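You operate a simulated robot arm through the tools that you are given. There is no shell and no other tool. Be economical: measure what you need, move in short steps, check, and stop when the job is done.

Carry out the task below with a simulated robot arm. There is one attempt and no reset: what you move stays moved.

TASK
Blend at MID to a light froth, switch off, dial to OFF, lid off.
Fine: lay the lid on the bench.
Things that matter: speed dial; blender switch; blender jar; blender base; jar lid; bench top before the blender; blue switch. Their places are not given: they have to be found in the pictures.

It is judged by the outcome, as a careful person would: the job done as asked, and still so three seconds after it is handed in. It fails if anything else is knocked over, pushed out of place, dropped, spilled or broken. Lids that push on must go on centred and level and be pressed home; caps that screw on are set level and turned clockwise until they are tight.

THE ROBOT
A 7-joint arm with a two-finger parallel gripper, fixed in place. Base frame: the origin is at the foot of the arm, x ahead of it, y to its left, z up. Lengths are in m, angles in degrees, forces in N, time in s.
Its first joint turns from -66.0 to 66.0 degrees. Payload 2.4 kg.
The tool frame sits at the grasp point between the pads (the TCP): z along the fingers, y along the line on which they close. The tips reach 0.03 m beyond it. The gripper opens to 0.094 m. The fingers are 0.028 m wide and 0.01 m thick; the gripper's body (0.05 by 0.096 m) begins 0.055 m behind the TCP.
Orientation is that of the tool frame in the base frame, as a unit quaternion [w, x, y, z]. With the fingers straight down and closing along the base's y, the tool's x points along the base's -x, its y along +y and its z along -z.

THE INTERFACE
- The arm moves only by the tool arm_command. Its argument "commands" is a list of rows, each a list of 7 numbers: the turn, a rotation vector about the tool's x, y, z in units of 45 degrees (1.0 is 45 degrees), then the shift along the tool's x, y, z in units of 300 mm (1.0 is 300 mm), then the opening, from 0 (shut) to 1 (fully open). In form: [[ax, ay, az, tx, ty, tz, fingers], ...]. A call has 1 to 10 rows; each row is the pose to reach, as a shift and turn from the pose commanded when the call began, along the tool's axes at that moment. A call with a number of a shift or a turn outside -1 to 1 is refused whole. A row lasts 0.2 s, in which the tool goes at most 0.05 m and 8.6 degrees; a call with a longer step from one row to the next is refused whole, and so is a gripper value outside its range. Where a pose cannot be reached the arm comes as near as it can. A force on the tool above 40 N (or 10 N above the force at the start of the call, whichever is more), or a blocked arm, ends the call early, and 0.2 s more pass. Each finger travels about 0.153 m/s and halts on what it meets, pressing with about 42 N; the grip force reading is that of the motor and also rises with nothing between the fingers. The clock runs only during rows and for 0.2 s after the last one: add rows that repeat a pose to give the fingers time. It gives the time, the measured TCP pose, the force on the tool (base axes), the opening and the grip force at its end, in the units of the frame above (readings bear some noise).
- Cameras (640 x 400 px; columns grow to the right, rows downward): "scene" is fixed at [0.0421, 0.4716, 1.451]; the picture's right is [-0.74, -0.67, 0.00], its down [-0.33, 0.37, -0.87] and it looks along [0.59, -0.64, -0.49] (base axes); focal length 316 px, centre (320, 200). "wrist" rides on the gripper at [0.076, 0.014, -0.103] in the tool frame; the picture's right is [-0.18, 0.98, 0.00], its down [-0.75, -0.14, -0.64] and it looks along [-0.63, -0.12, 0.77] (tool axes); focal length 243 px, centre (320, 200).
- grab_frame(camera): a new picture of that camera. No time passes.
- point_at(camera, pixels): for up to 12 pixels [column, row] of the newest picture of that camera ("zoom" is the newest enlarged one), the place [x, y, z] in the base frame of the surface seen there, good to about 0.003 m. No time passes.
- zoom(camera, box): a new picture of the part [left, top, right, bottom] of that camera's present view, enlarged. No time passes.
- sign_off(): hands the job in; it is judged then, once.

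Go step by step. Measure first, check grasps and placings, and put right what went wrong. The budget is 80 turns and 34 pictures, counting those below and the enlarged ones. Unless the task says otherwise, let go and move clear before handing in, and close with one line.

The tools are called after "Call:" as name(argument=value, ...) on one line, values as JSON. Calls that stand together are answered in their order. arm_command: Moves the arm, as the interface text tells. Its arguments: {"type":"object","properties":{"commands":{"type":"array","items":{"type":"array","items":{"type":"number"}}}},"required":["commands"]} The other tools are called the same way: grab_frame (camera) takes a picture; point_at (camera, pixels) gives the place of the surface under pixels of a picture; zoom (camera, box) takes an enlarged picture of a part of a camera's view; sign_off () hands the job in.

At the start:

```text
t: 0.0
position: [0.3772, -0.2073, 1.2545]
orientation: [0.0, -0.001, 1.0, 0.0]
ft_force: [-0.3, -0.1, -0.4]
width: 0.0941
finger_force: 0.1
```

scene: 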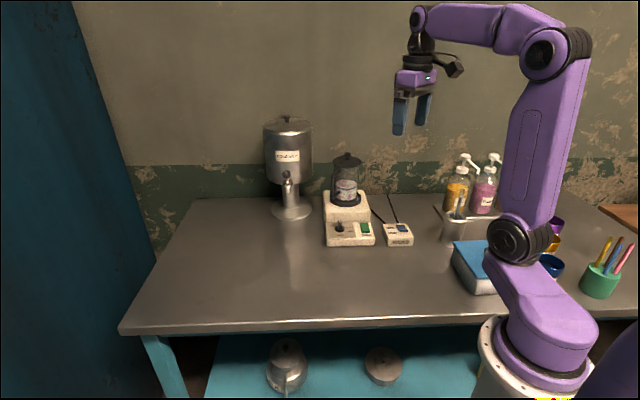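
wrist: 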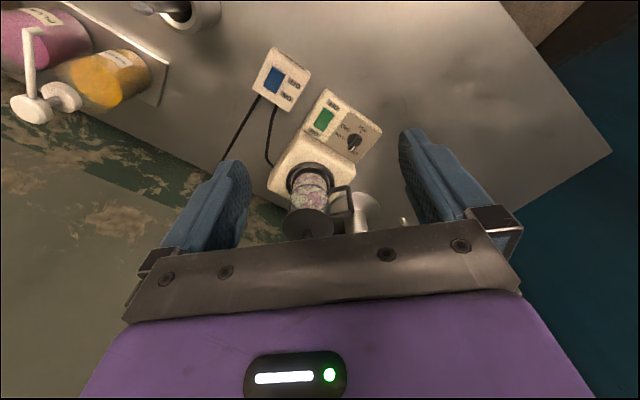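

The scene shows the blender near (350,215), with its dial at about (340,228), a green switch at (365,228), and a separate blue-switch box at (398,234). I'll zoom in from both cameras.

Call:
zoom(camera="scene", box=[300, 140, 428, 260])

Call:
zoom(camera="wrist", box=[240, 40, 400, 140])

```text
3.33 times, centred on (364, 200) of scene
```

zoom: 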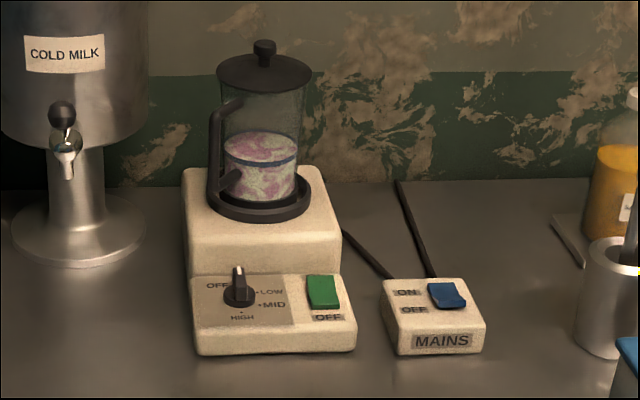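

```text
4.00 times, centred on (320, 90) of wrist
```

zoom: 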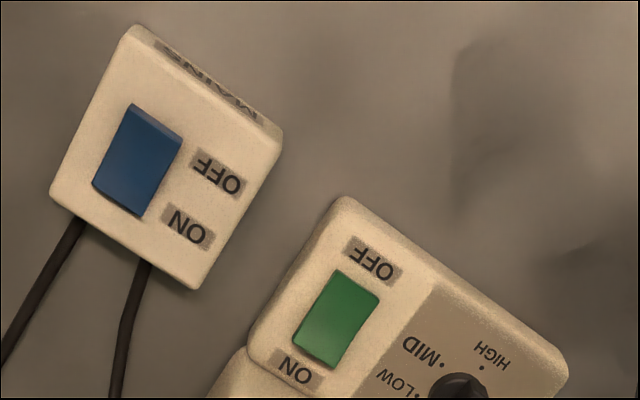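

The enlarged pictures show the labels: ON is toward the back on both switches, and the dial runs OFF/LOW/MID/HIGH. I'll measure these parts next.

Call:
point_at(camera="zoom", pixels=[[155, 122], [140, 155], [118, 195], [215, 178], [185, 228], [355, 292], [335, 320], [315, 350], [375, 262], [458, 390], [442, 364], [482, 367]])

Call:
zoom(camera="wrist", box=[300, 90, 396, 150])

Call:
zoom(camera="scene", box=[320, 210, 420, 252])

```text
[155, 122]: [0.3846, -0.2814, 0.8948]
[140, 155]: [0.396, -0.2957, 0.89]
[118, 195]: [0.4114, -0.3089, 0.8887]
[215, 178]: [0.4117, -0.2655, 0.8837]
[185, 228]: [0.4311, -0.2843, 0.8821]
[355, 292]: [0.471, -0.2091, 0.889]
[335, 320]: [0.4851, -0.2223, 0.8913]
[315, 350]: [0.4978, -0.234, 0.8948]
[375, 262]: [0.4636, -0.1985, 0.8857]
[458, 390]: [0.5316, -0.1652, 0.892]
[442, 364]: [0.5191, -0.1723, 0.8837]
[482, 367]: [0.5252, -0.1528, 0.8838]
```

```text
6.67 times, centred on (348, 120) of wrist
```

zoom: 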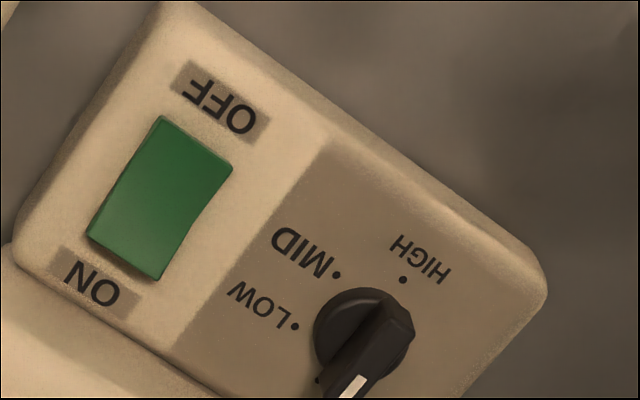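

```text
6.40 times, centred on (370, 231) of scene
```

zoom: 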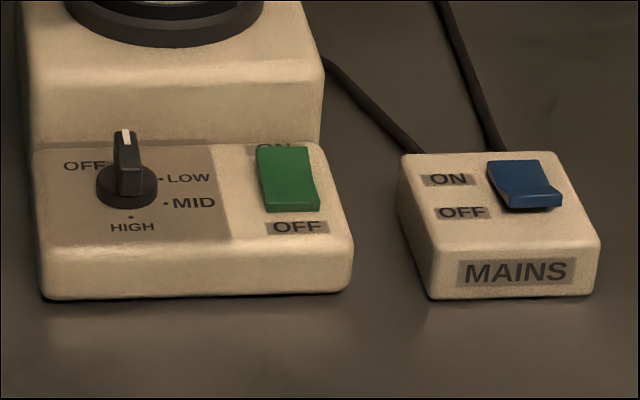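

The green rocker's ON end stands proud (0.895 against 0.889), so the blender switch is off. The blue mains rocker is pressed at ON. Next I'll measure the lid, jar, knob and bench in the scene view.

Call:
zoom(camera="scene", box=[310, 145, 406, 205])

Call:
point_at(camera="scene", pixels=[[350, 270], [290, 280], [420, 270], [353, 154], [346, 159], [339, 228], [345, 200]])

```text
6.67 times, centred on (358, 175) of scene
```

zoom: 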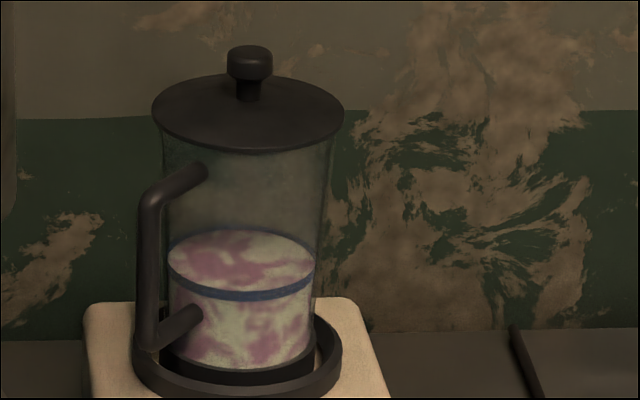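

```text
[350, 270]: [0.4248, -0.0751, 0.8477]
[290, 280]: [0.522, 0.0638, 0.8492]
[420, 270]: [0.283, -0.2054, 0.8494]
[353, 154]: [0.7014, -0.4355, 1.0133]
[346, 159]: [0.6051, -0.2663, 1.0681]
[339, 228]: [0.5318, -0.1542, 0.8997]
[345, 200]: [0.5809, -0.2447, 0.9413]
```

The bench is at z≈0.848. I'll take lid and knob points from this enlarged picture.

Call:
point_at(camera="zoom", pixels=[[250, 55], [250, 70], [232, 65], [268, 65], [248, 95], [158, 110], [338, 115], [240, 145], [245, 295], [150, 200], [150, 330], [240, 260]])

Call:
arm_command(commands=[[0, 0, 0, 0, 0.02, 0.1, 1], [0, 0, 0, 0, 0.05, 0.23, 1], [0, 0, 0, -0.03, 0.09, 0.36, 1], [0, 0, 0, -0.06, 0.12, 0.48, 1]])

Call:
grab_frame(camera="wrist")

```text
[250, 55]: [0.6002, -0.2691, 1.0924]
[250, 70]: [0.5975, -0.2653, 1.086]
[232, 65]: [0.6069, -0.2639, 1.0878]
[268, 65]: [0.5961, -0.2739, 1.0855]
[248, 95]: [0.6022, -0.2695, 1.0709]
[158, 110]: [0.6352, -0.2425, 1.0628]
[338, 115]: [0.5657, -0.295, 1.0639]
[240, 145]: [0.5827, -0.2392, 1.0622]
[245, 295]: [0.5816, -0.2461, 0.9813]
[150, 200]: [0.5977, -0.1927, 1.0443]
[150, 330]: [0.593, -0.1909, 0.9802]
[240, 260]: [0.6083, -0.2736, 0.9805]
```

```text
t: 1.0
position: [0.3948, -0.1715, 1.11]
orientation: [0.0, 0.0, 1.0, 0.0]
ft_force: [0.1, 0.3, 0.0]
width: 0.0942
finger_force: 0.0
```

```text
26 pictures are left
```

wrist: 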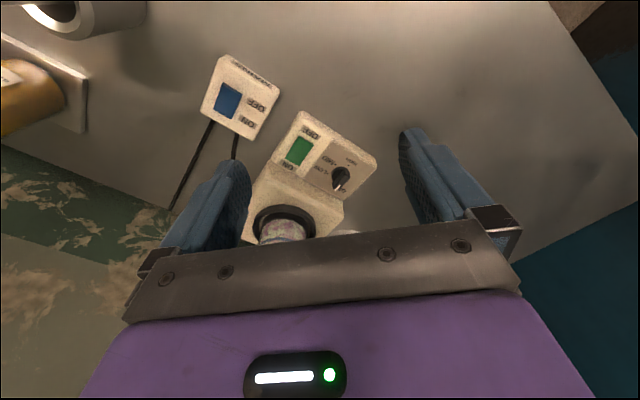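

The dial is now at about (341,177) in the wrist picture. I'll enlarge it.

Call:
zoom(camera="wrist", box=[300, 145, 380, 205])

```text
6.67 times, centred on (340, 175) of wrist
```

zoom: 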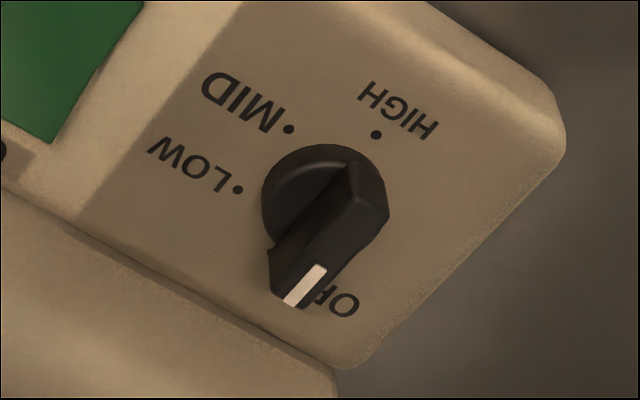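

Call:
point_at(camera="zoom", pixels=[[288, 130], [237, 190], [376, 136], [345, 305], [305, 283], [370, 180], [340, 230], [290, 180], [320, 155], [360, 205], [320, 255], [280, 300]])

```text
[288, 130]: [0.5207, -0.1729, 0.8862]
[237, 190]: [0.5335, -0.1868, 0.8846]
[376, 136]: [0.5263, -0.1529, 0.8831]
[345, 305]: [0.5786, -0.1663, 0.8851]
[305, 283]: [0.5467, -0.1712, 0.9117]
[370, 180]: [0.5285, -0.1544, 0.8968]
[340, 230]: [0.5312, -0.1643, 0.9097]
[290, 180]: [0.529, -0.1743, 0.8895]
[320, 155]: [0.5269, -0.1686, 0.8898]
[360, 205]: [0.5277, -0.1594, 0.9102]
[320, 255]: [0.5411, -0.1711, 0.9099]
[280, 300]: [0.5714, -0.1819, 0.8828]
```

Taking the dots, the dial centre is near (0.539,-0.167), and the stops are about 60° apart, so MID is about 120° clockwise from OFF. The pointer bar's top is at z 0.911. I'll check in free air that the wrist can turn through the full range needed (about 163° clockwise).

Call:
arm_command(commands=[[0, 0, 0.19, 0, 0, 0, 1], [0, 0, 0.38, 0, 0, 0, 1], [0, 0, 0.57, 0, 0, 0, 1], [0, 0, 0.76, 0, 0, 0, 1], [0, 0, 0.95, 0, 0, 0, 1]])

Call:
arm_command(commands=[[0, 0, 0.19, 0, 0, 0, 1], [0, 0, 0.38, 0, 0, 0, 1], [0, 0, 0.57, 0, 0, 0, 1], [0, 0, 0.76, 0, 0, 0, 1], [0, 0, 0.95, 0, 0, 0, 1]])

Call:
arm_command(commands=[[0, 0, 0.19, 0, 0, 0, 1], [0, 0, 0.38, 0, 0, 0, 1], [0, 0, 0.57, 0, 0, 0, 1], [0, 0, 0.76, 0, 0, 0, 1], [0, 0, 0.95, 0, 0, 0, 1]])

Call:
arm_command(commands=[[0, 0, 0.19, 0, 0, 0, 1], [0, 0, 0.38, 0, 0, 0, 1], [0, 0, 0.57, 0, 0, 0, 1], [0, 0, 0.76, 0, 0, 0, 1], [0, 0, 0.95, 0, 0, 0, 1]])

```text
t: 2.2
position: [0.3953, -0.1732, 1.1097]
orientation: [0.0, 0.366, 0.93, 0.0]
ft_force: [-0.4, -0.4, 0.1]
width: 0.0939
finger_force: 0.1
```

```text
t: 3.4
position: [0.3965, -0.173, 1.1104]
orientation: [0.001, 0.68, 0.733, 0.0]
ft_force: [0.2, -0.5, -0.3]
width: 0.094
finger_force: 0.2
```

```text
t: 4.6
position: [0.3956, -0.1719, 1.111]
orientation: [0.001, 0.9, 0.436, 0.0]
ft_force: [-0.3, 0.1, 1.1]
width: 0.0938
finger_force: 0.0
```

```text
t: 5.8
position: [0.3952, -0.1723, 1.1116]
orientation: [-0.001, 0.997, 0.076, 0.0]
ft_force: [0.1, -0.3, -0.6]
width: 0.0939
finger_force: 0.0
```

The wrist turned 171° freely. I'll turn back to +43° and take a picture there.

Call:
arm_command(commands=[[0, 0, -0.19, 0, 0, 0, 1], [0, 0, -0.38, 0, 0, 0, 1], [0, 0, -0.57, 0, 0, 0, 1], [0, 0, -0.76, 0, 0, 0, 1], [0, 0, -0.95, 0, 0, 0, 1]])

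Call:
arm_command(commands=[[0, 0, -0.19, 0, 0, 0, 1], [0, 0, -0.38, 0, 0, 0, 1], [0, 0, -0.57, 0, 0, 0, 1], [0, 0, -0.76, 0, 0, 0, 1], [0, 0, -0.95, 0, 0, 0, 1]])

Call:
arm_command(commands=[[0, 0, -0.19, 0, 0, 0, 1], [0, 0, -0.38, 0, 0, 0, 1], [0, 0, -0.57, 0, 0, 0, 1], [0, 0, -0.76, 0, 0, 0, 1], [0, 0, -0.95, 0, 0, 0, 1]])

```text
t: 7.0
position: [0.3953, -0.1717, 1.1101]
orientation: [0.0, 0.899, 0.438, -0.001]
ft_force: [-0.2, 0.4, 0.1]
width: 0.094
finger_force: 0.1
```

```text
t: 8.2
position: [0.3953, -0.1726, 1.1109]
orientation: [0.0, 0.678, 0.735, 0.0]
ft_force: [1.2, -0.3, -0.4]
width: 0.0939
finger_force: 0.0
```

```text
t: 9.4
position: [0.3948, -0.1728, 1.1111]
orientation: [0.0, 0.362, 0.932, 0.0]
ft_force: [0.3, -0.1, 0.2]
width: 0.0939
finger_force: 0.2
```

Now I'll move in line with the blender front so the camera can see the dial and the panel.

Call:
arm_command(commands=[[0, 0, 0, 0, 0.12, 0.05, 1], [0, 0, 0, 0, 0.24, 0.1, 1], [0, 0, 0, 0, 0.34, 0.15, 1]])

Call:
grab_frame(camera="wrist")

```text
t: 10.2
position: [0.4649, -0.0961, 1.066]
orientation: [0.0, 0.364, 0.931, 0.0]
ft_force: [-0.1, 0.0, 0.6]
width: 0.0941
finger_force: 0.0
```

```text
24 pictures are left
```

wrist: 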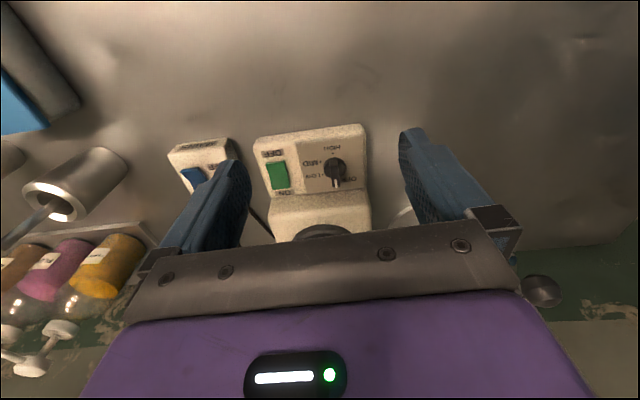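

Call:
zoom(camera="wrist", box=[256, 125, 384, 220])

```text
4.21 times, centred on (320, 172) of wrist
```

zoom: 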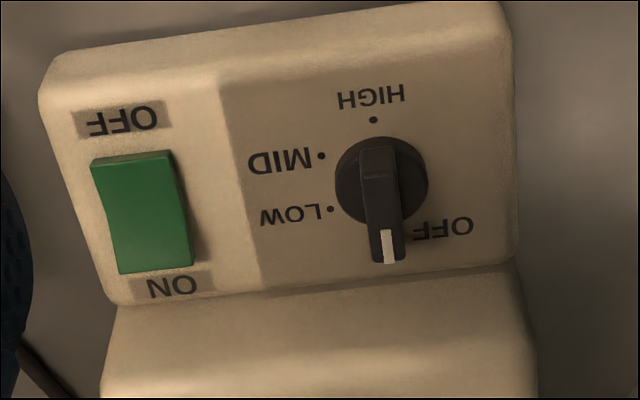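

Call:
point_at(camera="zoom", pixels=[[373, 119], [321, 155], [331, 209], [376, 160], [382, 205], [387, 245], [340, 190], [425, 180], [320, 283], [450, 267], [320, 310], [140, 165]])

Call:
point_at(camera="zoom", pixels=[[143, 215], [150, 262], [145, 190], [130, 118], [175, 285], [320, 380], [365, 200], [402, 200], [520, 290], [515, 200], [373, 143], [450, 300]])

```text
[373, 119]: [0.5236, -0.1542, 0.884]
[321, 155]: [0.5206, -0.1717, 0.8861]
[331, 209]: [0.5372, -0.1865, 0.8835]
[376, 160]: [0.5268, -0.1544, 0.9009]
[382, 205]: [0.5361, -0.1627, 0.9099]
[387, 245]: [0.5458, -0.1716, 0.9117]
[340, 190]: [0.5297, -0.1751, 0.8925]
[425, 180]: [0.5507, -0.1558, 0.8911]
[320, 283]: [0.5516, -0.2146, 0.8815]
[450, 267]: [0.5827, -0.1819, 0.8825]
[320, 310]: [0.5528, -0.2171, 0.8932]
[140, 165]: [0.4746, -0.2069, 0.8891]
```

```text
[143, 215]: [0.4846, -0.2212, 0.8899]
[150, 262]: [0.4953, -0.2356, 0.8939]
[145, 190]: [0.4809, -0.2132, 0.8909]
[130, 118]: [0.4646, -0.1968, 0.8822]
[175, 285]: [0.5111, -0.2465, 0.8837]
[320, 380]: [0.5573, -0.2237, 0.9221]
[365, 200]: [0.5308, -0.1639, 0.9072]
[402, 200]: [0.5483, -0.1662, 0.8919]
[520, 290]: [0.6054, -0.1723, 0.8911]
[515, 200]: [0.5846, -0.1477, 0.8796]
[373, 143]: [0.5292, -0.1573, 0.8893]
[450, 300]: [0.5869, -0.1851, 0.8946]
```

The pointer lies along the tool x axis. The pivot is at (0.540,-0.166), with the stops at 60° steps. I'll move above the knob with a narrowed opening and then descend.

Call:
arm_command(commands=[[0, 0, 0, -0.12, 0, 0.05, 0.8], [0, 0, 0, -0.24, 0, 0.1, 0.5], [0, 0, 0, -0.343, 0, 0.16, 0.45], [0, 0, 0, -0.343, 0, 0.3, 0.45], [0, 0, 0, -0.343, 0, 0.3, 0.45]])

Call:
grab_frame(camera="wrist")

```text
t: 11.4
position: [0.5399, -0.1669, 0.9759]
orientation: [0.001, 0.364, 0.931, -0.001]
ft_force: [-1.1, 0.3, -0.5]
width: 0.0424
finger_force: 0.0
```

```text
22 pictures are left
```

wrist: 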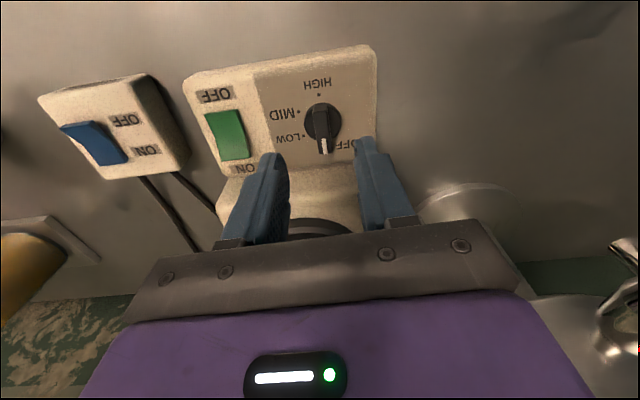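

The knob is centred between the fingers (bar at about (322,130)). I'll descend to z 0.926 and close on the bar.

Call:
arm_command(commands=[[0, 0, 0, 0, 0, 0.08, 0.45], [0, 0, 0, 0, 0, 0.164, 0.45], [0, 0, 0, 0, 0, 0.164, 0.45], [0, 0, 0, 0, 0, 0.164, 0.1], [0, 0, 0, 0, 0, 0.164, 0], [0, 0, 0, 0, 0, 0.164, 0]])

```text
t: 12.8
position: [0.5395, -0.1658, 0.925]
orientation: [0.001, 0.365, 0.931, 0.001]
ft_force: [7.2, 8.0, -8.4]
width: 0.0111
finger_force: 44.8
```

The bar is gripped (width 0.011). I'll turn clockwise 42° first.

Call:
arm_command(commands=[[0, 0, 0.15, 0, 0.003, 0, 0], [0, 0, 0.3, 0, 0.003, 0, 0], [0, 0, 0.45, 0, 0.003, 0, 0], [0, 0, 0.6, 0, 0.003, 0, 0], [0, 0, 0.75, 0, 0.003, 0, 0], [0, 0, 0.9, 0, 0.003, 0, 0]])

```text
t: 14.2
position: [0.5412, -0.1676, 0.9258]
orientation: [-0.001, 0.664, 0.748, 0.0]
ft_force: [5.8, 7.0, -18.8]
width: 0.0106
finger_force: 44.9
```

Call:
arm_command(commands=[[0, 0, 0.15, 0, 0, 0, 0], [0, 0, 0.3, 0, 0, 0, 0], [0, 0, 0.45, 0, 0, 0, 0], [0, 0, 0.6, 0, 0, 0, 0], [0, 0, 0.75, 0, 0, 0, 0], [0, 0, 0.9, 0, 0, 0, 0]])

Call:
grab_frame(camera="scene")

```text
t: 15.6
position: [0.5416, -0.1662, 0.9254]
orientation: [0.0, 0.882, 0.471, 0.0]
ft_force: [4.5, 10.7, -21.9]
width: 0.0108
finger_force: 44.4
```

```text
21 pictures are left
```

scene: 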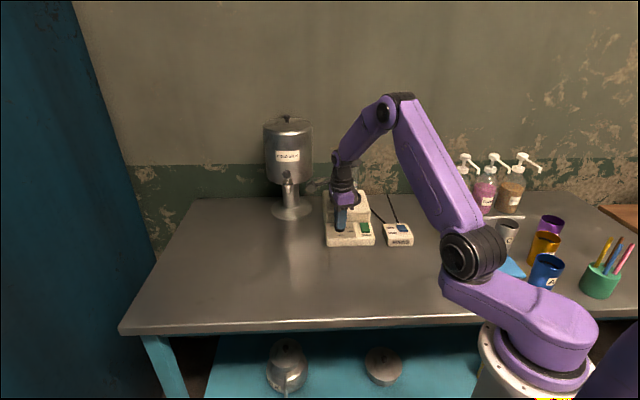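

I've turned 81° so far, and 39° remain to MID.

Call:
arm_command(commands=[[0, 0, 0.15, 0, 0, 0, 0], [0, 0, 0.3, 0, 0, 0, 0], [0, 0, 0.45, 0, 0, 0, 0], [0, 0, 0.6, 0, 0, 0, 0], [0, 0, 0.75, 0, 0, 0, 0], [0, 0, 0.87, 0, 0, 0, 0]])

```text
t: 17.0
position: [0.5409, -0.1662, 0.9266]
orientation: [0.0, 0.989, 0.148, -0.002]
ft_force: [4.8, 12.1, -22.5]
width: 0.0109
finger_force: 44.9
```

I've turned 120° in all, so I'll release and lift clear. Then I'll move above the green switch's ON end, turning the wrist partway, and check the dial.

Call:
arm_command(commands=[[0, 0, 0, 0, 0, 0, 0.35], [0, 0, 0, 0, 0, 0, 0.35], [0, 0, 0, 0, 0, -0.12, 0.35], [0, 0, 0, 0, 0, -0.25, 0.35], [0, 0, -0.19, -0.05, 0.04, -0.3, 0.2], [0, 0, -0.38, -0.1, 0.09, -0.3, 0], [0, 0, -0.57, -0.15, 0.13, -0.3, 0], [0, 0, -0.76, -0.207, 0.179, -0.3, 0], [0, 0, -0.95, -0.207, 0.179, -0.3, 0]])

Call:
zoom(camera="scene", box=[310, 180, 422, 255])

Call:
grab_frame(camera="wrist")

```text
t: 19.0
position: [0.4971, -0.2364, 1.0168]
orientation: [0.0, 0.867, 0.499, -0.001]
ft_force: [-0.2, 1.2, -0.1]
width: 0.0001
finger_force: 32.6
```

```text
5.33 times, centred on (366, 218) of scene
```

zoom: 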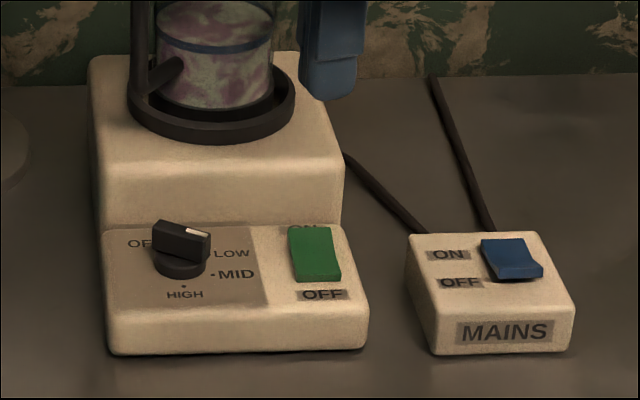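

```text
19 pictures are left
```

wrist: 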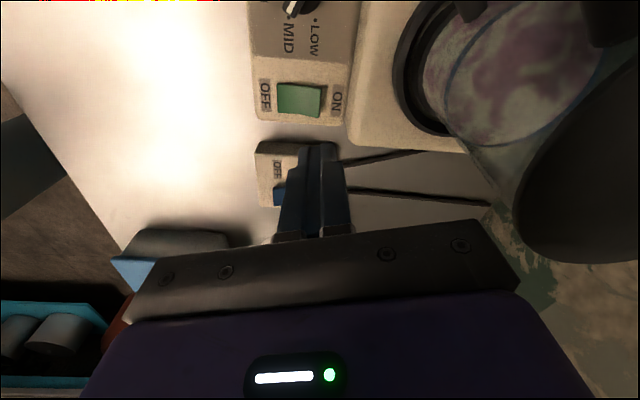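

The pointer tip (white, about (197,232) in the enlarged scene) may not be fully at MID. I'll measure it.

Call:
point_at(camera="zoom", pixels=[[158, 226], [175, 230], [190, 232], [205, 234], [209, 248], [165, 222], [182, 224], [195, 228]])

Call:
zoom(camera="wrist", box=[240, 0, 360, 75])

```text
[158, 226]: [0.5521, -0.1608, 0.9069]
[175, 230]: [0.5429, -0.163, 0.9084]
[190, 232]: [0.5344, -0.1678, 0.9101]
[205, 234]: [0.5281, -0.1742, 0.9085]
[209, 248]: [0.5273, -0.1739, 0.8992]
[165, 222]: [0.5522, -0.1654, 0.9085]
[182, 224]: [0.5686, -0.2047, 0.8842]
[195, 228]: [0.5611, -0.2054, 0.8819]
```

```text
5.33 times, centred on (300, 38) of wrist
```

zoom: 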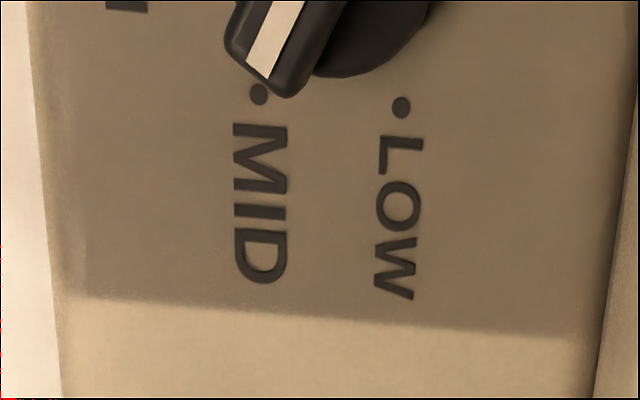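

The wrist picture shows the pointer near the MID dot (258,95), but it's oblique. I'll shift so the camera looks at the dial more squarely.

Call:
arm_command(commands=[[0, 0, 0, 0.1, 0, 0, 0], [0, 0, 0, 0.2, 0, 0, 0], [0, 0, 0, 0.26, 0, 0, 0], [0, 0, 0, 0.26, 0, 0, 0]])

Call:
zoom(camera="wrist", box=[240, 60, 400, 160])

```text
t: 20.0
position: [0.5361, -0.1693, 1.0186]
orientation: [0.0, 0.867, 0.499, 0.0]
ft_force: [0.2, 0.1, 0.7]
width: 0.0
finger_force: 33.0
```

```text
4.00 times, centred on (320, 110) of wrist
```

zoom: 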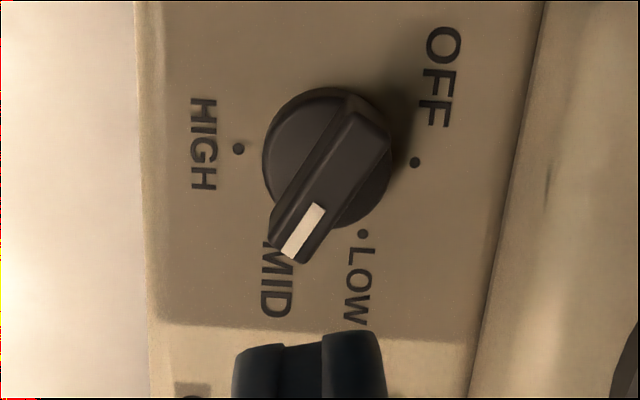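

The bar points straight at MID and covers its dot. Now I'll move back over the green switch's ON end and descend to just above it.

Call:
arm_command(commands=[[0, 0, 0, -0.1, 0, 0, 0], [0, 0, 0, -0.2, 0, 0, 0], [0, 0, 0, -0.262, 0, 0, 0], [0, 0, 0, -0.262, 0, 0.12, 0], [0, 0, 0, -0.262, 0, 0.24, 0], [0, 0, 0, -0.262, 0, 0.29, 0], [0, 0, 0, -0.262, 0, 0.29, 0]])

Call:
zoom(camera="scene", box=[310, 180, 422, 255])

```text
t: 21.6
position: [0.4969, -0.2353, 0.93]
orientation: [0.0, 0.867, 0.499, 0.0]
ft_force: [0.3, -0.6, 0.3]
width: 0.0
finger_force: 32.6
```

```text
5.33 times, centred on (366, 218) of scene
```

zoom: 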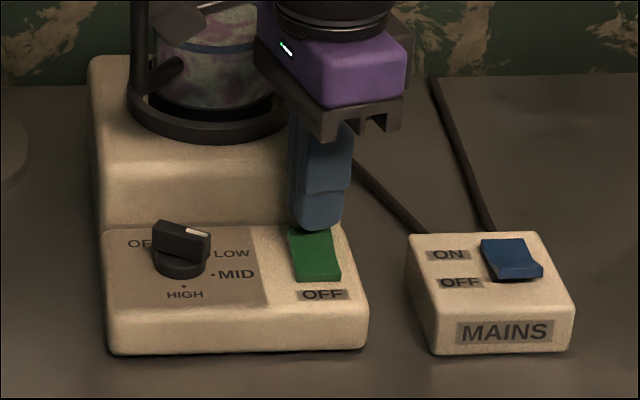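

The fingertips are just above the ON end. I'll press down in small steps and then lift.

Call:
arm_command(commands=[[0, 0, 0, 0, 0, 0.015, 0], [0, 0, 0, 0, 0, 0.025, 0], [0, 0, 0, 0, 0, 0.033, 0], [0, 0, 0, 0, 0, 0.04, 0], [0, 0, 0, 0, 0, -0.05, 0]])

Call:
zoom(camera="scene", box=[310, 150, 422, 255])

```text
t: 22.5
position: [0.496, -0.2372, 0.9238]
orientation: [0.0, 0.866, 0.499, 0.0]
ft_force: [-4.9, 2.8, 11.5]
width: 0.0003
finger_force: 33.1
stopped in row 4: the force on the tool passed its limit (the readings are from after the stop); the commanded pose is now the measured one
```

```text
3.81 times, centred on (366, 202) of scene
```

zoom: 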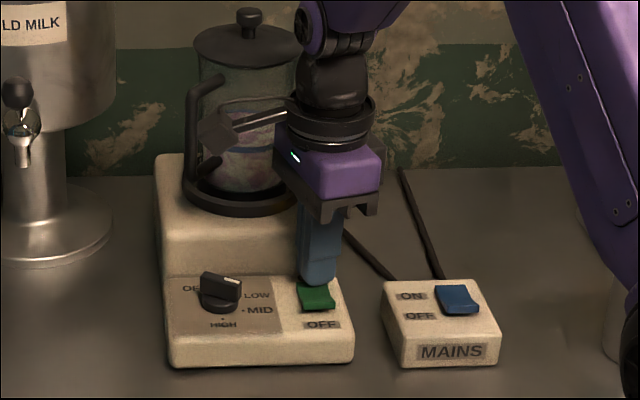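

The green rocker has flipped, with its front edge now raised, so the blender is on. I'll lift, move above the OFF end and watch the contents.

Call:
arm_command(commands=[[0, 0, 0, 0, 0, -0.06, 0], [0, 0, 0, 0.026, -0.117, -0.06, 0]])

Call:
zoom(camera="scene", box=[310, 145, 422, 255])

```text
t: 23.1
position: [0.4714, -0.2128, 0.94]
orientation: [0.001, 0.867, 0.499, 0.001]
ft_force: [0.3, 0.6, 0.1]
width: 0.0
finger_force: 33.3
```

```text
3.64 times, centred on (366, 200) of scene
```

zoom: 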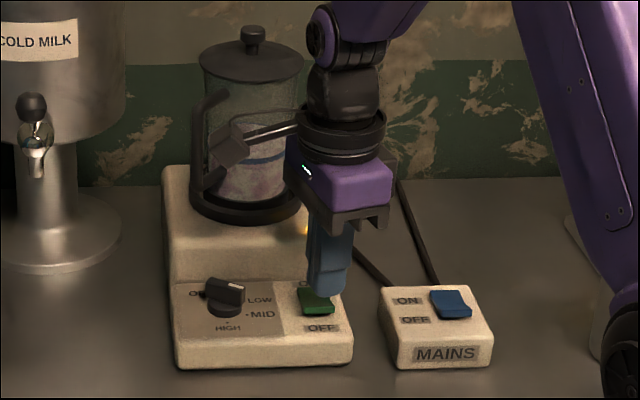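

An amber lamp at about (307,232) shows it's running. I'll wait about 1 s and look closely at the contents.

Call:
arm_command(commands=[[0, 0, 0, 0, 0, 0, 0], [0, 0, 0, 0, 0, 0, 0], [0, 0, 0, 0, 0, 0, 0], [0, 0, 0, 0, 0, 0, 0]])

Call:
zoom(camera="scene", box=[335, 150, 375, 215])

```text
t: 24.1
position: [0.4727, -0.2137, 0.9419]
orientation: [0.002, 0.867, 0.499, 0.0]
ft_force: [0.7, -1.5, 0.5]
width: 0.0
finger_force: 32.6
```

```text
6.15 times, centred on (355, 182) of scene
```

zoom: 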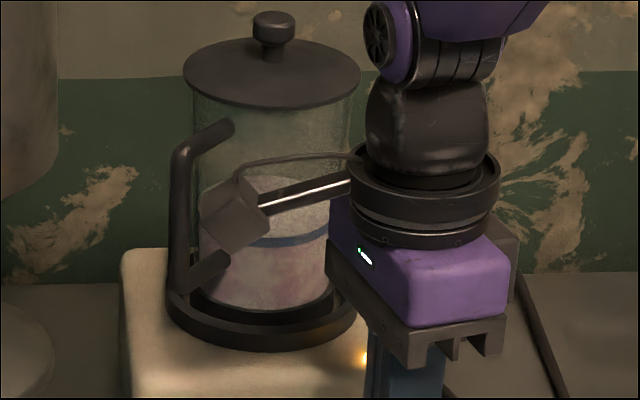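

The mix is paling but still streaky, and no froth cap is visible yet. I'll wait another ~1.2 s.

Call:
arm_command(commands=[[0, 0, 0, 0, 0, 0, 0], [0, 0, 0, 0, 0, 0, 0], [0, 0, 0, 0, 0, 0, 0], [0, 0, 0, 0, 0, 0, 0], [0, 0, 0, 0, 0, 0, 0]])

Call:
zoom(camera="scene", box=[335, 150, 375, 215])

```text
t: 25.3
position: [0.4718, -0.2122, 0.9402]
orientation: [0.002, 0.866, 0.5, 0.001]
ft_force: [0.3, 0.3, -0.9]
width: 0.0
finger_force: 32.7
```

```text
6.15 times, centred on (355, 182) of scene
```

zoom: 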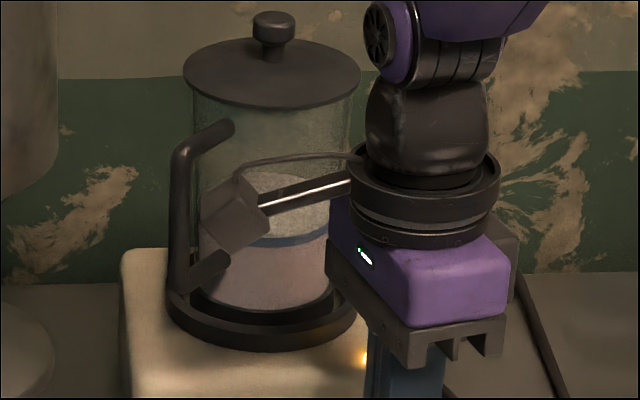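

The streaks are gone, and a pale froth layer is forming above the blue ring, around (300,200). I'll look closer before deciding.

Call:
zoom(camera="scene", box=[344, 172, 364, 204])

```text
12.50 times, centred on (354, 188) of scene
```

zoom: 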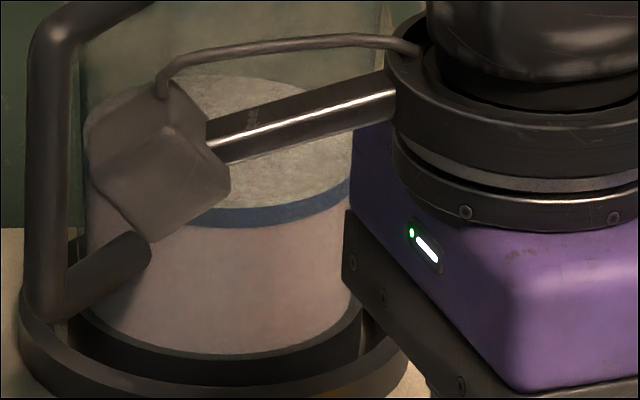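

The body is now smooth pink with a pale speckled froth on top, so it's at light froth. I'll press OFF now.

Call:
arm_command(commands=[[0, 0, 0, 0, 0, 0.045, 0], [0, 0, 0, 0, 0, 0.06, 0], [0, 0, 0, 0, 0, 0.068, 0], [0, 0, 0, 0, 0, 0.075, 0]])

Call:
arm_command(commands=[[0, 0, 0, 0, 0, -0.05, 0], [0, 0, 0, 0, 0, -0.15, 0], [0, 0, 0, 0, 0, -0.27, 0], [0, 0, 0, 0.05, -0.1, -0.37, 0], [0, 0, 0, 0.12, -0.2, -0.4, 0]])

Call:
zoom(camera="scene", box=[310, 165, 422, 255])

```text
t: 26.1
position: [0.4706, -0.2122, 0.9234]
orientation: [0.0, 0.866, 0.499, 0.0]
ft_force: [-7.3, 3.4, 13.3]
width: 0.0
finger_force: 32.5
stopped in row 3: the force on the tool passed its limit (the readings are from after the stop); the commanded pose is now the measured one
```

```text
t: 27.3
position: [0.439, -0.1516, 1.043]
orientation: [0.0, 0.867, 0.499, 0.0]
ft_force: [-0.5, 0.2, 0.0]
width: 0.0003
finger_force: 32.9
```

```text
4.44 times, centred on (366, 210) of scene
```

zoom: 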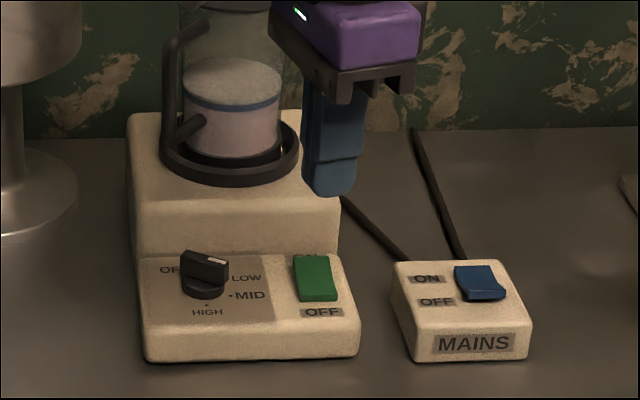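

The switch is OFF and the lamp is out. I'll take a closer look at the froth, now unobstructed.

Call:
zoom(camera="scene", box=[337, 172, 369, 204])

```text
12.50 times, centred on (353, 188) of scene
```

zoom: 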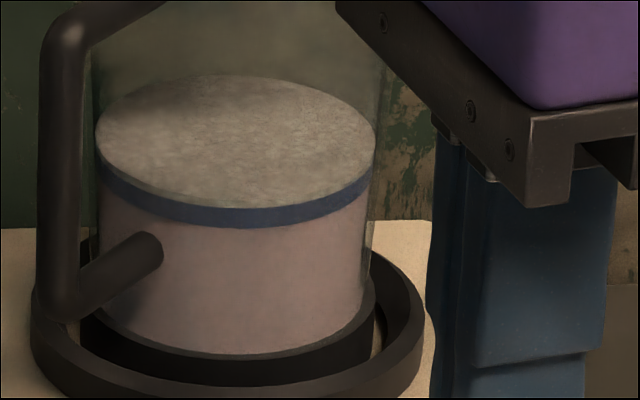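

The smoothie is even, with a thin froth cap. Now I'll turn the dial back, starting above it with the wrist turned to the released angle.

Call:
arm_command(commands=[[0, 0, 0.19, 0.03, 0.06, 0, 0.2], [0, 0, 0.38, 0.06, 0.13, 0, 0.4], [0, 0, 0.57, 0.09, 0.2, 0, 0.4], [0, 0, 0.76, 0.11, 0.26, 0, 0.4], [0, 0, 0.95, 0.127, 0.316, 0, 0.4], [0, 0, 0.955, 0.127, 0.316, 0.1, 0.4], [0, 0, 0.955, 0.127, 0.316, 0.21, 0.4], [0, 0, 0.955, 0.127, 0.316, 0.21, 0.4]])

```text
t: 29.1
position: [0.5388, -0.165, 0.9794]
orientation: [0.001, 0.989, 0.147, 0.001]
ft_force: [0.1, -0.3, 0.2]
width: 0.0375
finger_force: 0.0
```

I'm aligned over the dial, so I'll descend and grip the bar.

Call:
arm_command(commands=[[0, 0, 0, 0.003, 0.005, 0.09, 0.4], [0, 0, 0, 0.003, 0.005, 0.178, 0.4], [0, 0, 0, 0.003, 0.005, 0.178, 0.4], [0, 0, 0, 0.003, 0.005, 0.178, 0.1], [0, 0, 0, 0.003, 0.005, 0.178, 0], [0, 0, 0, 0.003, 0.005, 0.178, 0]])

Call:
arm_command(commands=[[0, 0, -0.15, 0, 0, 0, 0], [0, 0, -0.3, 0, 0, 0, 0], [0, 0, -0.45, 0, 0, 0, 0], [0, 0, -0.6, 0, 0, 0, 0], [0, 0, -0.75, 0, 0, 0, 0], [0, 0, -0.9, 0, 0, 0, 0]])

```text
t: 30.5
position: [0.5399, -0.1657, 0.9279]
orientation: [0.001, 0.989, 0.146, 0.001]
ft_force: [3.0, -1.9, -5.5]
width: 0.0105
finger_force: 44.6
```

```text
t: 31.9
position: [0.5406, -0.168, 0.9264]
orientation: [0.002, 0.877, 0.481, 0.001]
ft_force: [1.6, -2.7, 5.6]
width: 0.0108
finger_force: 45.0
```

The grip is good and 40° is done. I'll continue back toward OFF.

Call:
arm_command(commands=[[0, 0, -0.15, 0, 0, 0, 0], [0, 0, -0.3, 0, 0, 0, 0], [0, 0, -0.45, 0, 0, 0, 0], [0, 0, -0.6, 0, 0, 0, 0], [0, 0, -0.75, 0, 0, 0, 0], [0, 0, -0.9, 0, 0, 0, 0]])

Call:
arm_command(commands=[[0, 0, -0.15, 0, 0, 0, 0], [0, 0, -0.3, 0, 0, 0, 0], [0, 0, -0.45, 0, 0, 0, 0], [0, 0, -0.6, 0, 0, 0, 0], [0, 0, -0.75, 0, 0, 0, 0], [0, 0, -0.88, 0, 0, 0, 0]])

```text
t: 33.3
position: [0.5415, -0.1676, 0.9264]
orientation: [0.002, 0.656, 0.755, 0.001]
ft_force: [12.7, -6.2, 9.3]
width: 0.0108
finger_force: 44.1
```

```text
t: 34.7
position: [0.5405, -0.1669, 0.9263]
orientation: [0.002, 0.363, 0.932, 0.0]
ft_force: [15.5, -2.0, 5.4]
width: 0.0114
finger_force: 45.4
```

The dial is back by the full angle. I'll release, lift and back off to check it.

Call:
arm_command(commands=[[0, 0, 0, 0, 0, 0, 0.4], [0, 0, 0, 0, 0, 0, 0.4], [0, 0, 0, 0, 0, -0.12, 0.4], [0, 0, 0, 0, 0, -0.26, 0.4], [0, 0, 0, 0.1, 0, -0.36, 0.7], [0, 0, 0, 0.22, 0, -0.45, 1], [0, 0, 0, 0.34, 0, -0.55, 1], [0, 0, 0, 0.34, 0, -0.6, 1]])

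Call:
zoom(camera="wrist", box=[246, 125, 394, 220])

```text
t: 36.5
position: [0.4651, -0.0981, 1.1061]
orientation: [0.0, 0.362, 0.932, 0.0]
ft_force: [-1.3, 0.7, 0.4]
width: 0.0938
finger_force: 0.1
```

```text
4.21 times, centred on (320, 172) of wrist
```

zoom: 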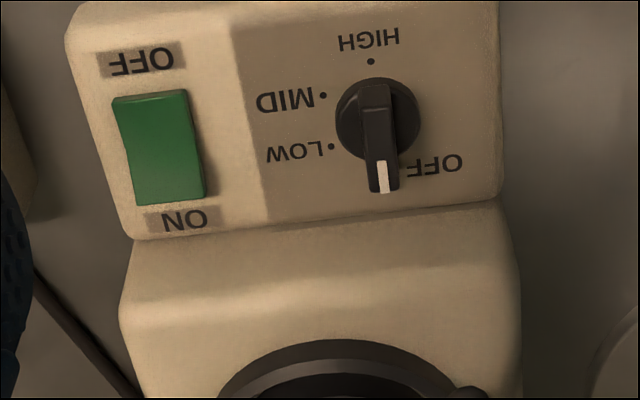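

The dial is at OFF and the switch is OFF. Now I'll raise and move over the lid knob at (0.600,-0.269).

Call:
arm_command(commands=[[0, 0, 0, 0, 0, -0.15, 0.6], [0, 0, 0, -0.1, -0.02, -0.25, 0.5], [0, 0, 0, -0.24, -0.04, -0.25, 0.5], [0, 0, 0, -0.38, -0.06, -0.25, 0.5], [0, 0, 0, -0.52, -0.085, -0.25, 0.5], [0, 0, 0, -0.66, -0.105, -0.25, 0.5], [0, 0, 0, -0.718, -0.114, -0.25, 0.5], [0, 0, 0, -0.718, -0.114, -0.25, 0.5]])

Call:
grab_frame(camera="wrist")

```text
t: 38.3
position: [0.5819, -0.256, 1.1753]
orientation: [0.002, 0.362, 0.932, 0.0]
ft_force: [-0.3, 0.1, 0.0]
width: 0.0469
finger_force: 0.1
out of reach, approached as far as the arm can: row 6, 7, 8
```

```text
7 pictures are left
```

wrist: 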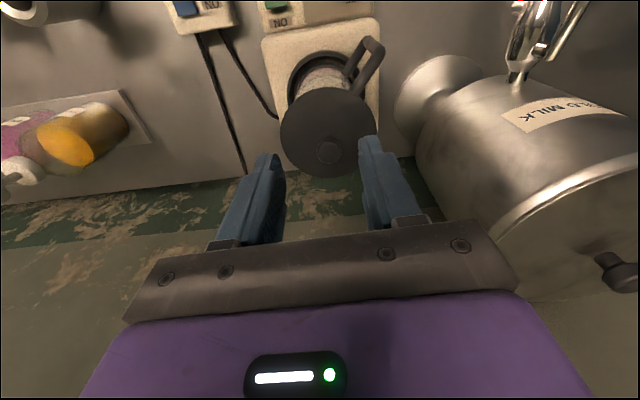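

The reach falls short at this height (r 0.636 against 0.658). I'll check the knob's position and descend a little to see how the reach improves.

Call:
point_at(camera="wrist", pixels=[[328, 152], [320, 143], [337, 160], [290, 135], [370, 130], [335, 105]])

Call:
arm_command(commands=[[0, 0, 0, 0, 0, 0.07, 0.5], [0, 0, 0, 0, 0, 0.14, 0.5], [0, 0, 0, 0, 0, 0.14, 0.5]])

```text
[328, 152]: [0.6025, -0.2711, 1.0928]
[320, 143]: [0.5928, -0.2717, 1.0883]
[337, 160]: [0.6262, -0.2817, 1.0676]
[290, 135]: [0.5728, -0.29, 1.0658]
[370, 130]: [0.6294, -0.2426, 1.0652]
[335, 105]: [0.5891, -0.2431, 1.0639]
```

```text
t: 39.1
position: [0.5831, -0.2557, 1.1321]
orientation: [0.001, 0.362, 0.932, -0.001]
ft_force: [0.4, 0.0, -0.8]
width: 0.047
finger_force: 0.0
```

The knob is confirmed at (0.602,-0.270). I'll try to reach over it at this lower height.

Call:
arm_command(commands=[[0, 0, 0, -0.04, 0.004, 0, 0.5], [0, 0, 0, -0.078, 0.008, 0, 0.5], [0, 0, 0, -0.078, 0.008, 0, 0.5]])

```text
t: 39.9
position: [0.5991, -0.2667, 1.1312]
orientation: [0.001, 0.362, 0.932, 0.0]
ft_force: [0.0, -0.4, -0.1]
width: 0.0469
finger_force: 0.0
out of reach, approached as far as the arm can: row 2, 3
```

I'm within 4 mm horizontally. I'll descend around the knob and grip it.

Call:
arm_command(commands=[[0, 0, 0, 0, 0, 0.05, 0.5], [0, 0, 0, -0.012, 0, 0.1, 0.5], [0, 0, 0, -0.012, 0, 0.1, 0.5], [0, 0, 0, -0.012, 0, 0.1, 0.1], [0, 0, 0, -0.012, 0, 0.1, 0], [0, 0, 0, -0.012, 0, 0.1, 0]])

Call:
zoom(camera="scene", box=[315, 130, 395, 215])

```text
t: 41.3
position: [0.6008, -0.2701, 1.1011]
orientation: [0.001, 0.362, 0.932, 0.0]
ft_force: [0.7, 0.3, 0.0]
width: 0.0204
finger_force: 42.0
```

```text
4.71 times, centred on (355, 172) of scene
```

zoom: 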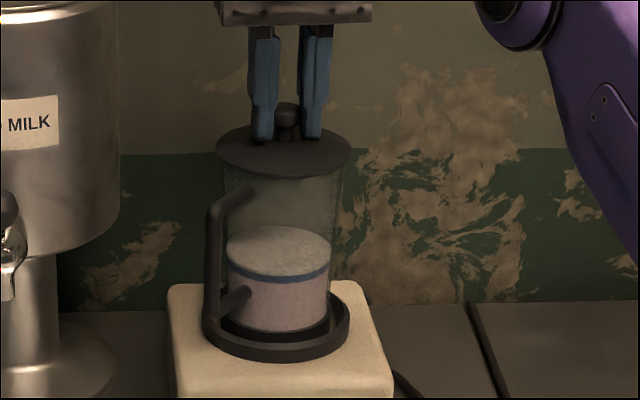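

The knob is gripped at width 0.0204. I'll lift straight up slowly.

Call:
arm_command(commands=[[0, 0, 0, 0, 0, -0.02, 0], [0, 0, 0, 0, 0, -0.04, 0], [0, 0, 0, 0, 0, -0.06, 0], [0, 0, 0, 0, 0, -0.08, 0], [0, 0, 0, 0, 0, -0.08, 0]])

Call:
zoom(camera="scene", box=[315, 130, 395, 215])

```text
t: 42.5
position: [0.6016, -0.2704, 1.1244]
orientation: [0.001, 0.363, 0.932, -0.001]
ft_force: [0.3, -0.2, -0.2]
width: 0.0002
finger_force: 33.4
```

```text
4.71 times, centred on (355, 172) of scene
```

zoom: 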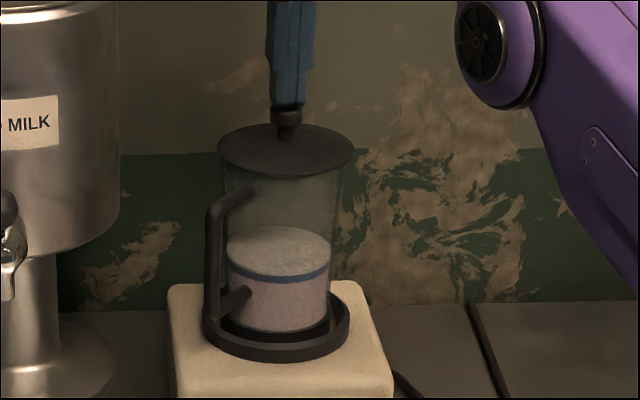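

The grip slipped off the knob and the lid is still seated and level. I'll regrip lower and pull in a very small step so I can read the retaining force.

Call:
arm_command(commands=[[0, 0, 0, 0, 0, 0, 0.4], [0, 0, 0, 0, 0, 0, 0.4], [0, 0, 0, 0, 0, 0.045, 0.4], [0, 0, 0, 0, 0, 0.088, 0.4], [0, 0, 0, 0, 0, 0.088, 0.4], [0, 0, 0, 0, 0, 0.088, 0], [0, 0, 0, 0, 0, 0.088, 0], [0, 0, 0, 0, 0, 0.088, 0]])

Call:
arm_command(commands=[[0, 0, 0, 0, 0, -0.006, 0], [0, 0, 0, 0, 0, -0.006, 0]])

```text
t: 44.3
position: [0.6006, -0.2702, 1.0993]
orientation: [0.002, 0.363, 0.932, -0.001]
ft_force: [0.2, 1.0, -0.1]
width: 0.0203
finger_force: 42.1
```

```text
t: 44.9
position: [0.601, -0.27, 1.1006]
orientation: [0.0, 0.363, 0.932, 0.0]
ft_force: [-0.9, -0.5, 0.1]
width: 0.0202
finger_force: 41.7
```

There's almost no force yet. I'll pull a little further in fine steps.

Call:
arm_command(commands=[[0, 0, 0, 0, 0, -0.005, 0], [0, 0, 0, 0, 0, -0.01, 0], [0, 0, 0, 0, 0, -0.01, 0]])

Call:
point_at(camera="scene", pixels=[[346, 160], [340, 160], [352, 163]])

```text
t: 45.7
position: [0.6008, -0.271, 1.1023]
orientation: [0.0, 0.362, 0.932, 0.0]
ft_force: [0.2, 0.3, -0.8]
width: 0.0201
finger_force: 42.0
```

```text
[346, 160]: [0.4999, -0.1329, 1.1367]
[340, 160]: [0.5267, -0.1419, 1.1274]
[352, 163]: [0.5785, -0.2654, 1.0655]
```

Still no resistance. I'll raise 6 mm more and look.

Call:
arm_command(commands=[[0, 0, 0, 0, 0, -0.01, 0], [0, 0, 0, 0, 0, -0.02, 0], [0, 0, 0, 0, 0, -0.02, 0]])

Call:
point_at(camera="scene", pixels=[[352, 163], [355, 164], [349, 164]])

```text
t: 46.5
position: [0.6027, -0.2694, 1.109]
orientation: [0.001, 0.363, 0.932, 0.0]
ft_force: [-1.0, 0.0, -0.2]
width: 0.0203
finger_force: 41.9
```

```text
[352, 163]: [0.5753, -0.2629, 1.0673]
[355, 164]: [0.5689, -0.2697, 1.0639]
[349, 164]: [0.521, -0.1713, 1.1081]
```

The readings are ambiguous, so I'll look.

Call:
zoom(camera="scene", box=[325, 135, 385, 185])

```text
8.00 times, centred on (355, 160) of scene
```

zoom: 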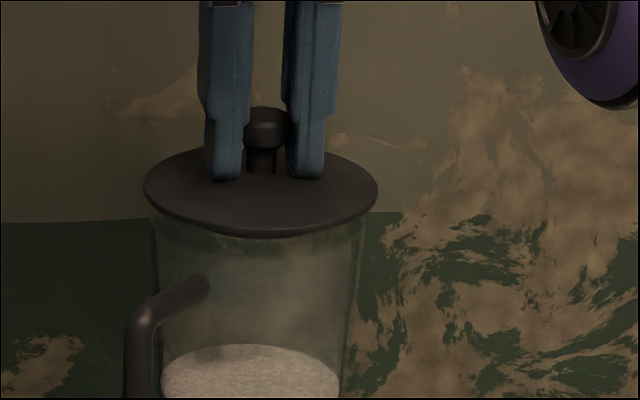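

The lid has risen about 9 mm with the fingers and is held properly this time. I'll continue up slowly.

Call:
arm_command(commands=[[0, 0, 0, 0, 0, -0.01, 0], [0, 0, 0, 0, 0, -0.02, 0], [0, 0, 0, 0, 0, -0.03, 0], [0, 0, 0, 0, 0, -0.04, 0], [0, 0, 0, 0, 0, -0.05, 0], [0, 0, 0, 0, 0, -0.055, 0], [0, 0, 0, 0, 0, -0.055, 0]])

```text
t: 48.1
position: [0.6009, -0.2703, 1.1254]
orientation: [0.001, 0.362, 0.932, -0.001]
ft_force: [-0.6, 0.1, -0.2]
width: 0.0201
finger_force: 41.7
```

It's still held, 26 mm up. I'll keep rising while easing toward the front to stay in reach.

Call:
arm_command(commands=[[0, 0, 0, 0.01, 0, -0.012, 0], [0, 0, 0, 0.025, 0, -0.03, 0], [0, 0, 0, 0.045, 0, -0.05, 0], [0, 0, 0, 0.07, 0, -0.075, 0], [0, 0, 0, 0.1, 0, -0.1, 0], [0, 0, 0, 0.13, 0, -0.12, 0], [0, 0, 0, 0.13, 0, -0.12, 0]])

Call:
zoom(camera="scene", box=[315, 110, 405, 215])

```text
t: 49.7
position: [0.5721, -0.2435, 1.1618]
orientation: [0.001, 0.362, 0.932, -0.001]
ft_force: [0.0, 0.8, -0.8]
width: 0.0202
finger_force: 42.4
```

```text
3.81 times, centred on (360, 162) of scene
```

zoom: 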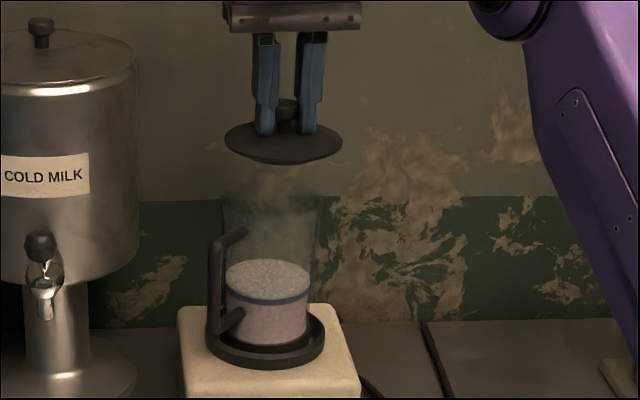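

The lid is off and the jar undisturbed. I'll carry the lid to the clear bench in front of the blender, at about (0.42,-0.07).

Call:
arm_command(commands=[[0, 0, 0, 0.05, 0.005, 0, 0], [0, 0, 0, 0.15, 0.015, 0, 0], [0, 0, 0, 0.27, 0.03, 0, 0], [0, 0, 0, 0.39, 0.045, 0, 0], [0, 0, 0, 0.51, 0.06, 0, 0], [0, 0, 0, 0.63, 0.07, 0, 0], [0, 0, 0, 0.72, 0.08, 0, 0], [0, 0, 0, 0.764, 0.084, 0, 0], [0, 0, 0, 0.764, 0.084, 0, 0]])

Call:
arm_command(commands=[[0, 0, 0, 0, 0, 0.06, 0], [0, 0, 0, 0, 0, 0.16, 0], [0, 0, 0, 0, 0, 0.28, 0], [0, 0, 0, 0, 0, 0.4, 0], [0, 0, 0, 0, 0, 0.52, 0], [0, 0, 0, 0, 0, 0.64, 0], [0, 0, 0, 0, 0, 0.74, 0], [0, 0, 0, 0, 0, 0.8, 0], [0, 0, 0, 0, 0, 0.82, 0], [0, 0, 0, 0, 0, 0.82, 0]])

```text
t: 51.7
position: [0.4197, -0.0702, 1.1622]
orientation: [0.0, 0.362, 0.932, -0.001]
ft_force: [-0.1, 0.4, -0.5]
width: 0.0201
finger_force: 42.4
```

```text
t: 53.9
position: [0.4202, -0.0703, 0.9158]
orientation: [0.001, 0.363, 0.932, 0.0]
ft_force: [-0.4, 0.4, -0.6]
width: 0.0199
finger_force: 41.8
```

The lid is near the bench. I'll lower gently and watch the force.

Call:
arm_command(commands=[[0, 0, 0, 0, 0, 0.012, 0], [0, 0, 0, 0, 0, 0.024, 0], [0, 0, 0, 0, 0, 0.036, 0], [0, 0, 0, 0, 0, 0.046, 0]])

Call:
zoom(camera="scene", box=[300, 220, 400, 300])

```text
t: 54.9
position: [0.4203, -0.0692, 0.902]
orientation: [0.001, 0.362, 0.932, 0.0]
ft_force: [-0.9, -0.3, 1.0]
width: 0.0202
finger_force: 42.3
```

```text
5.00 times, centred on (350, 260) of scene
```

zoom: 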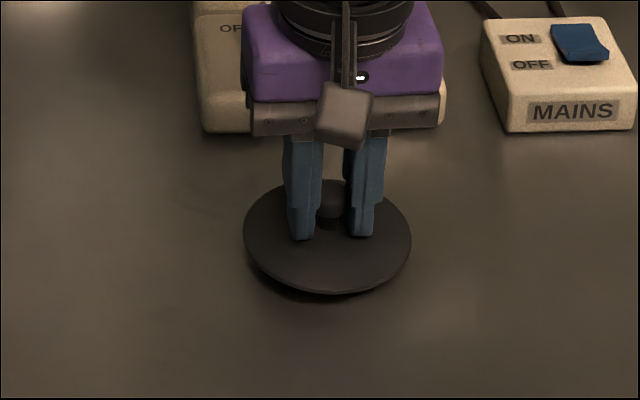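

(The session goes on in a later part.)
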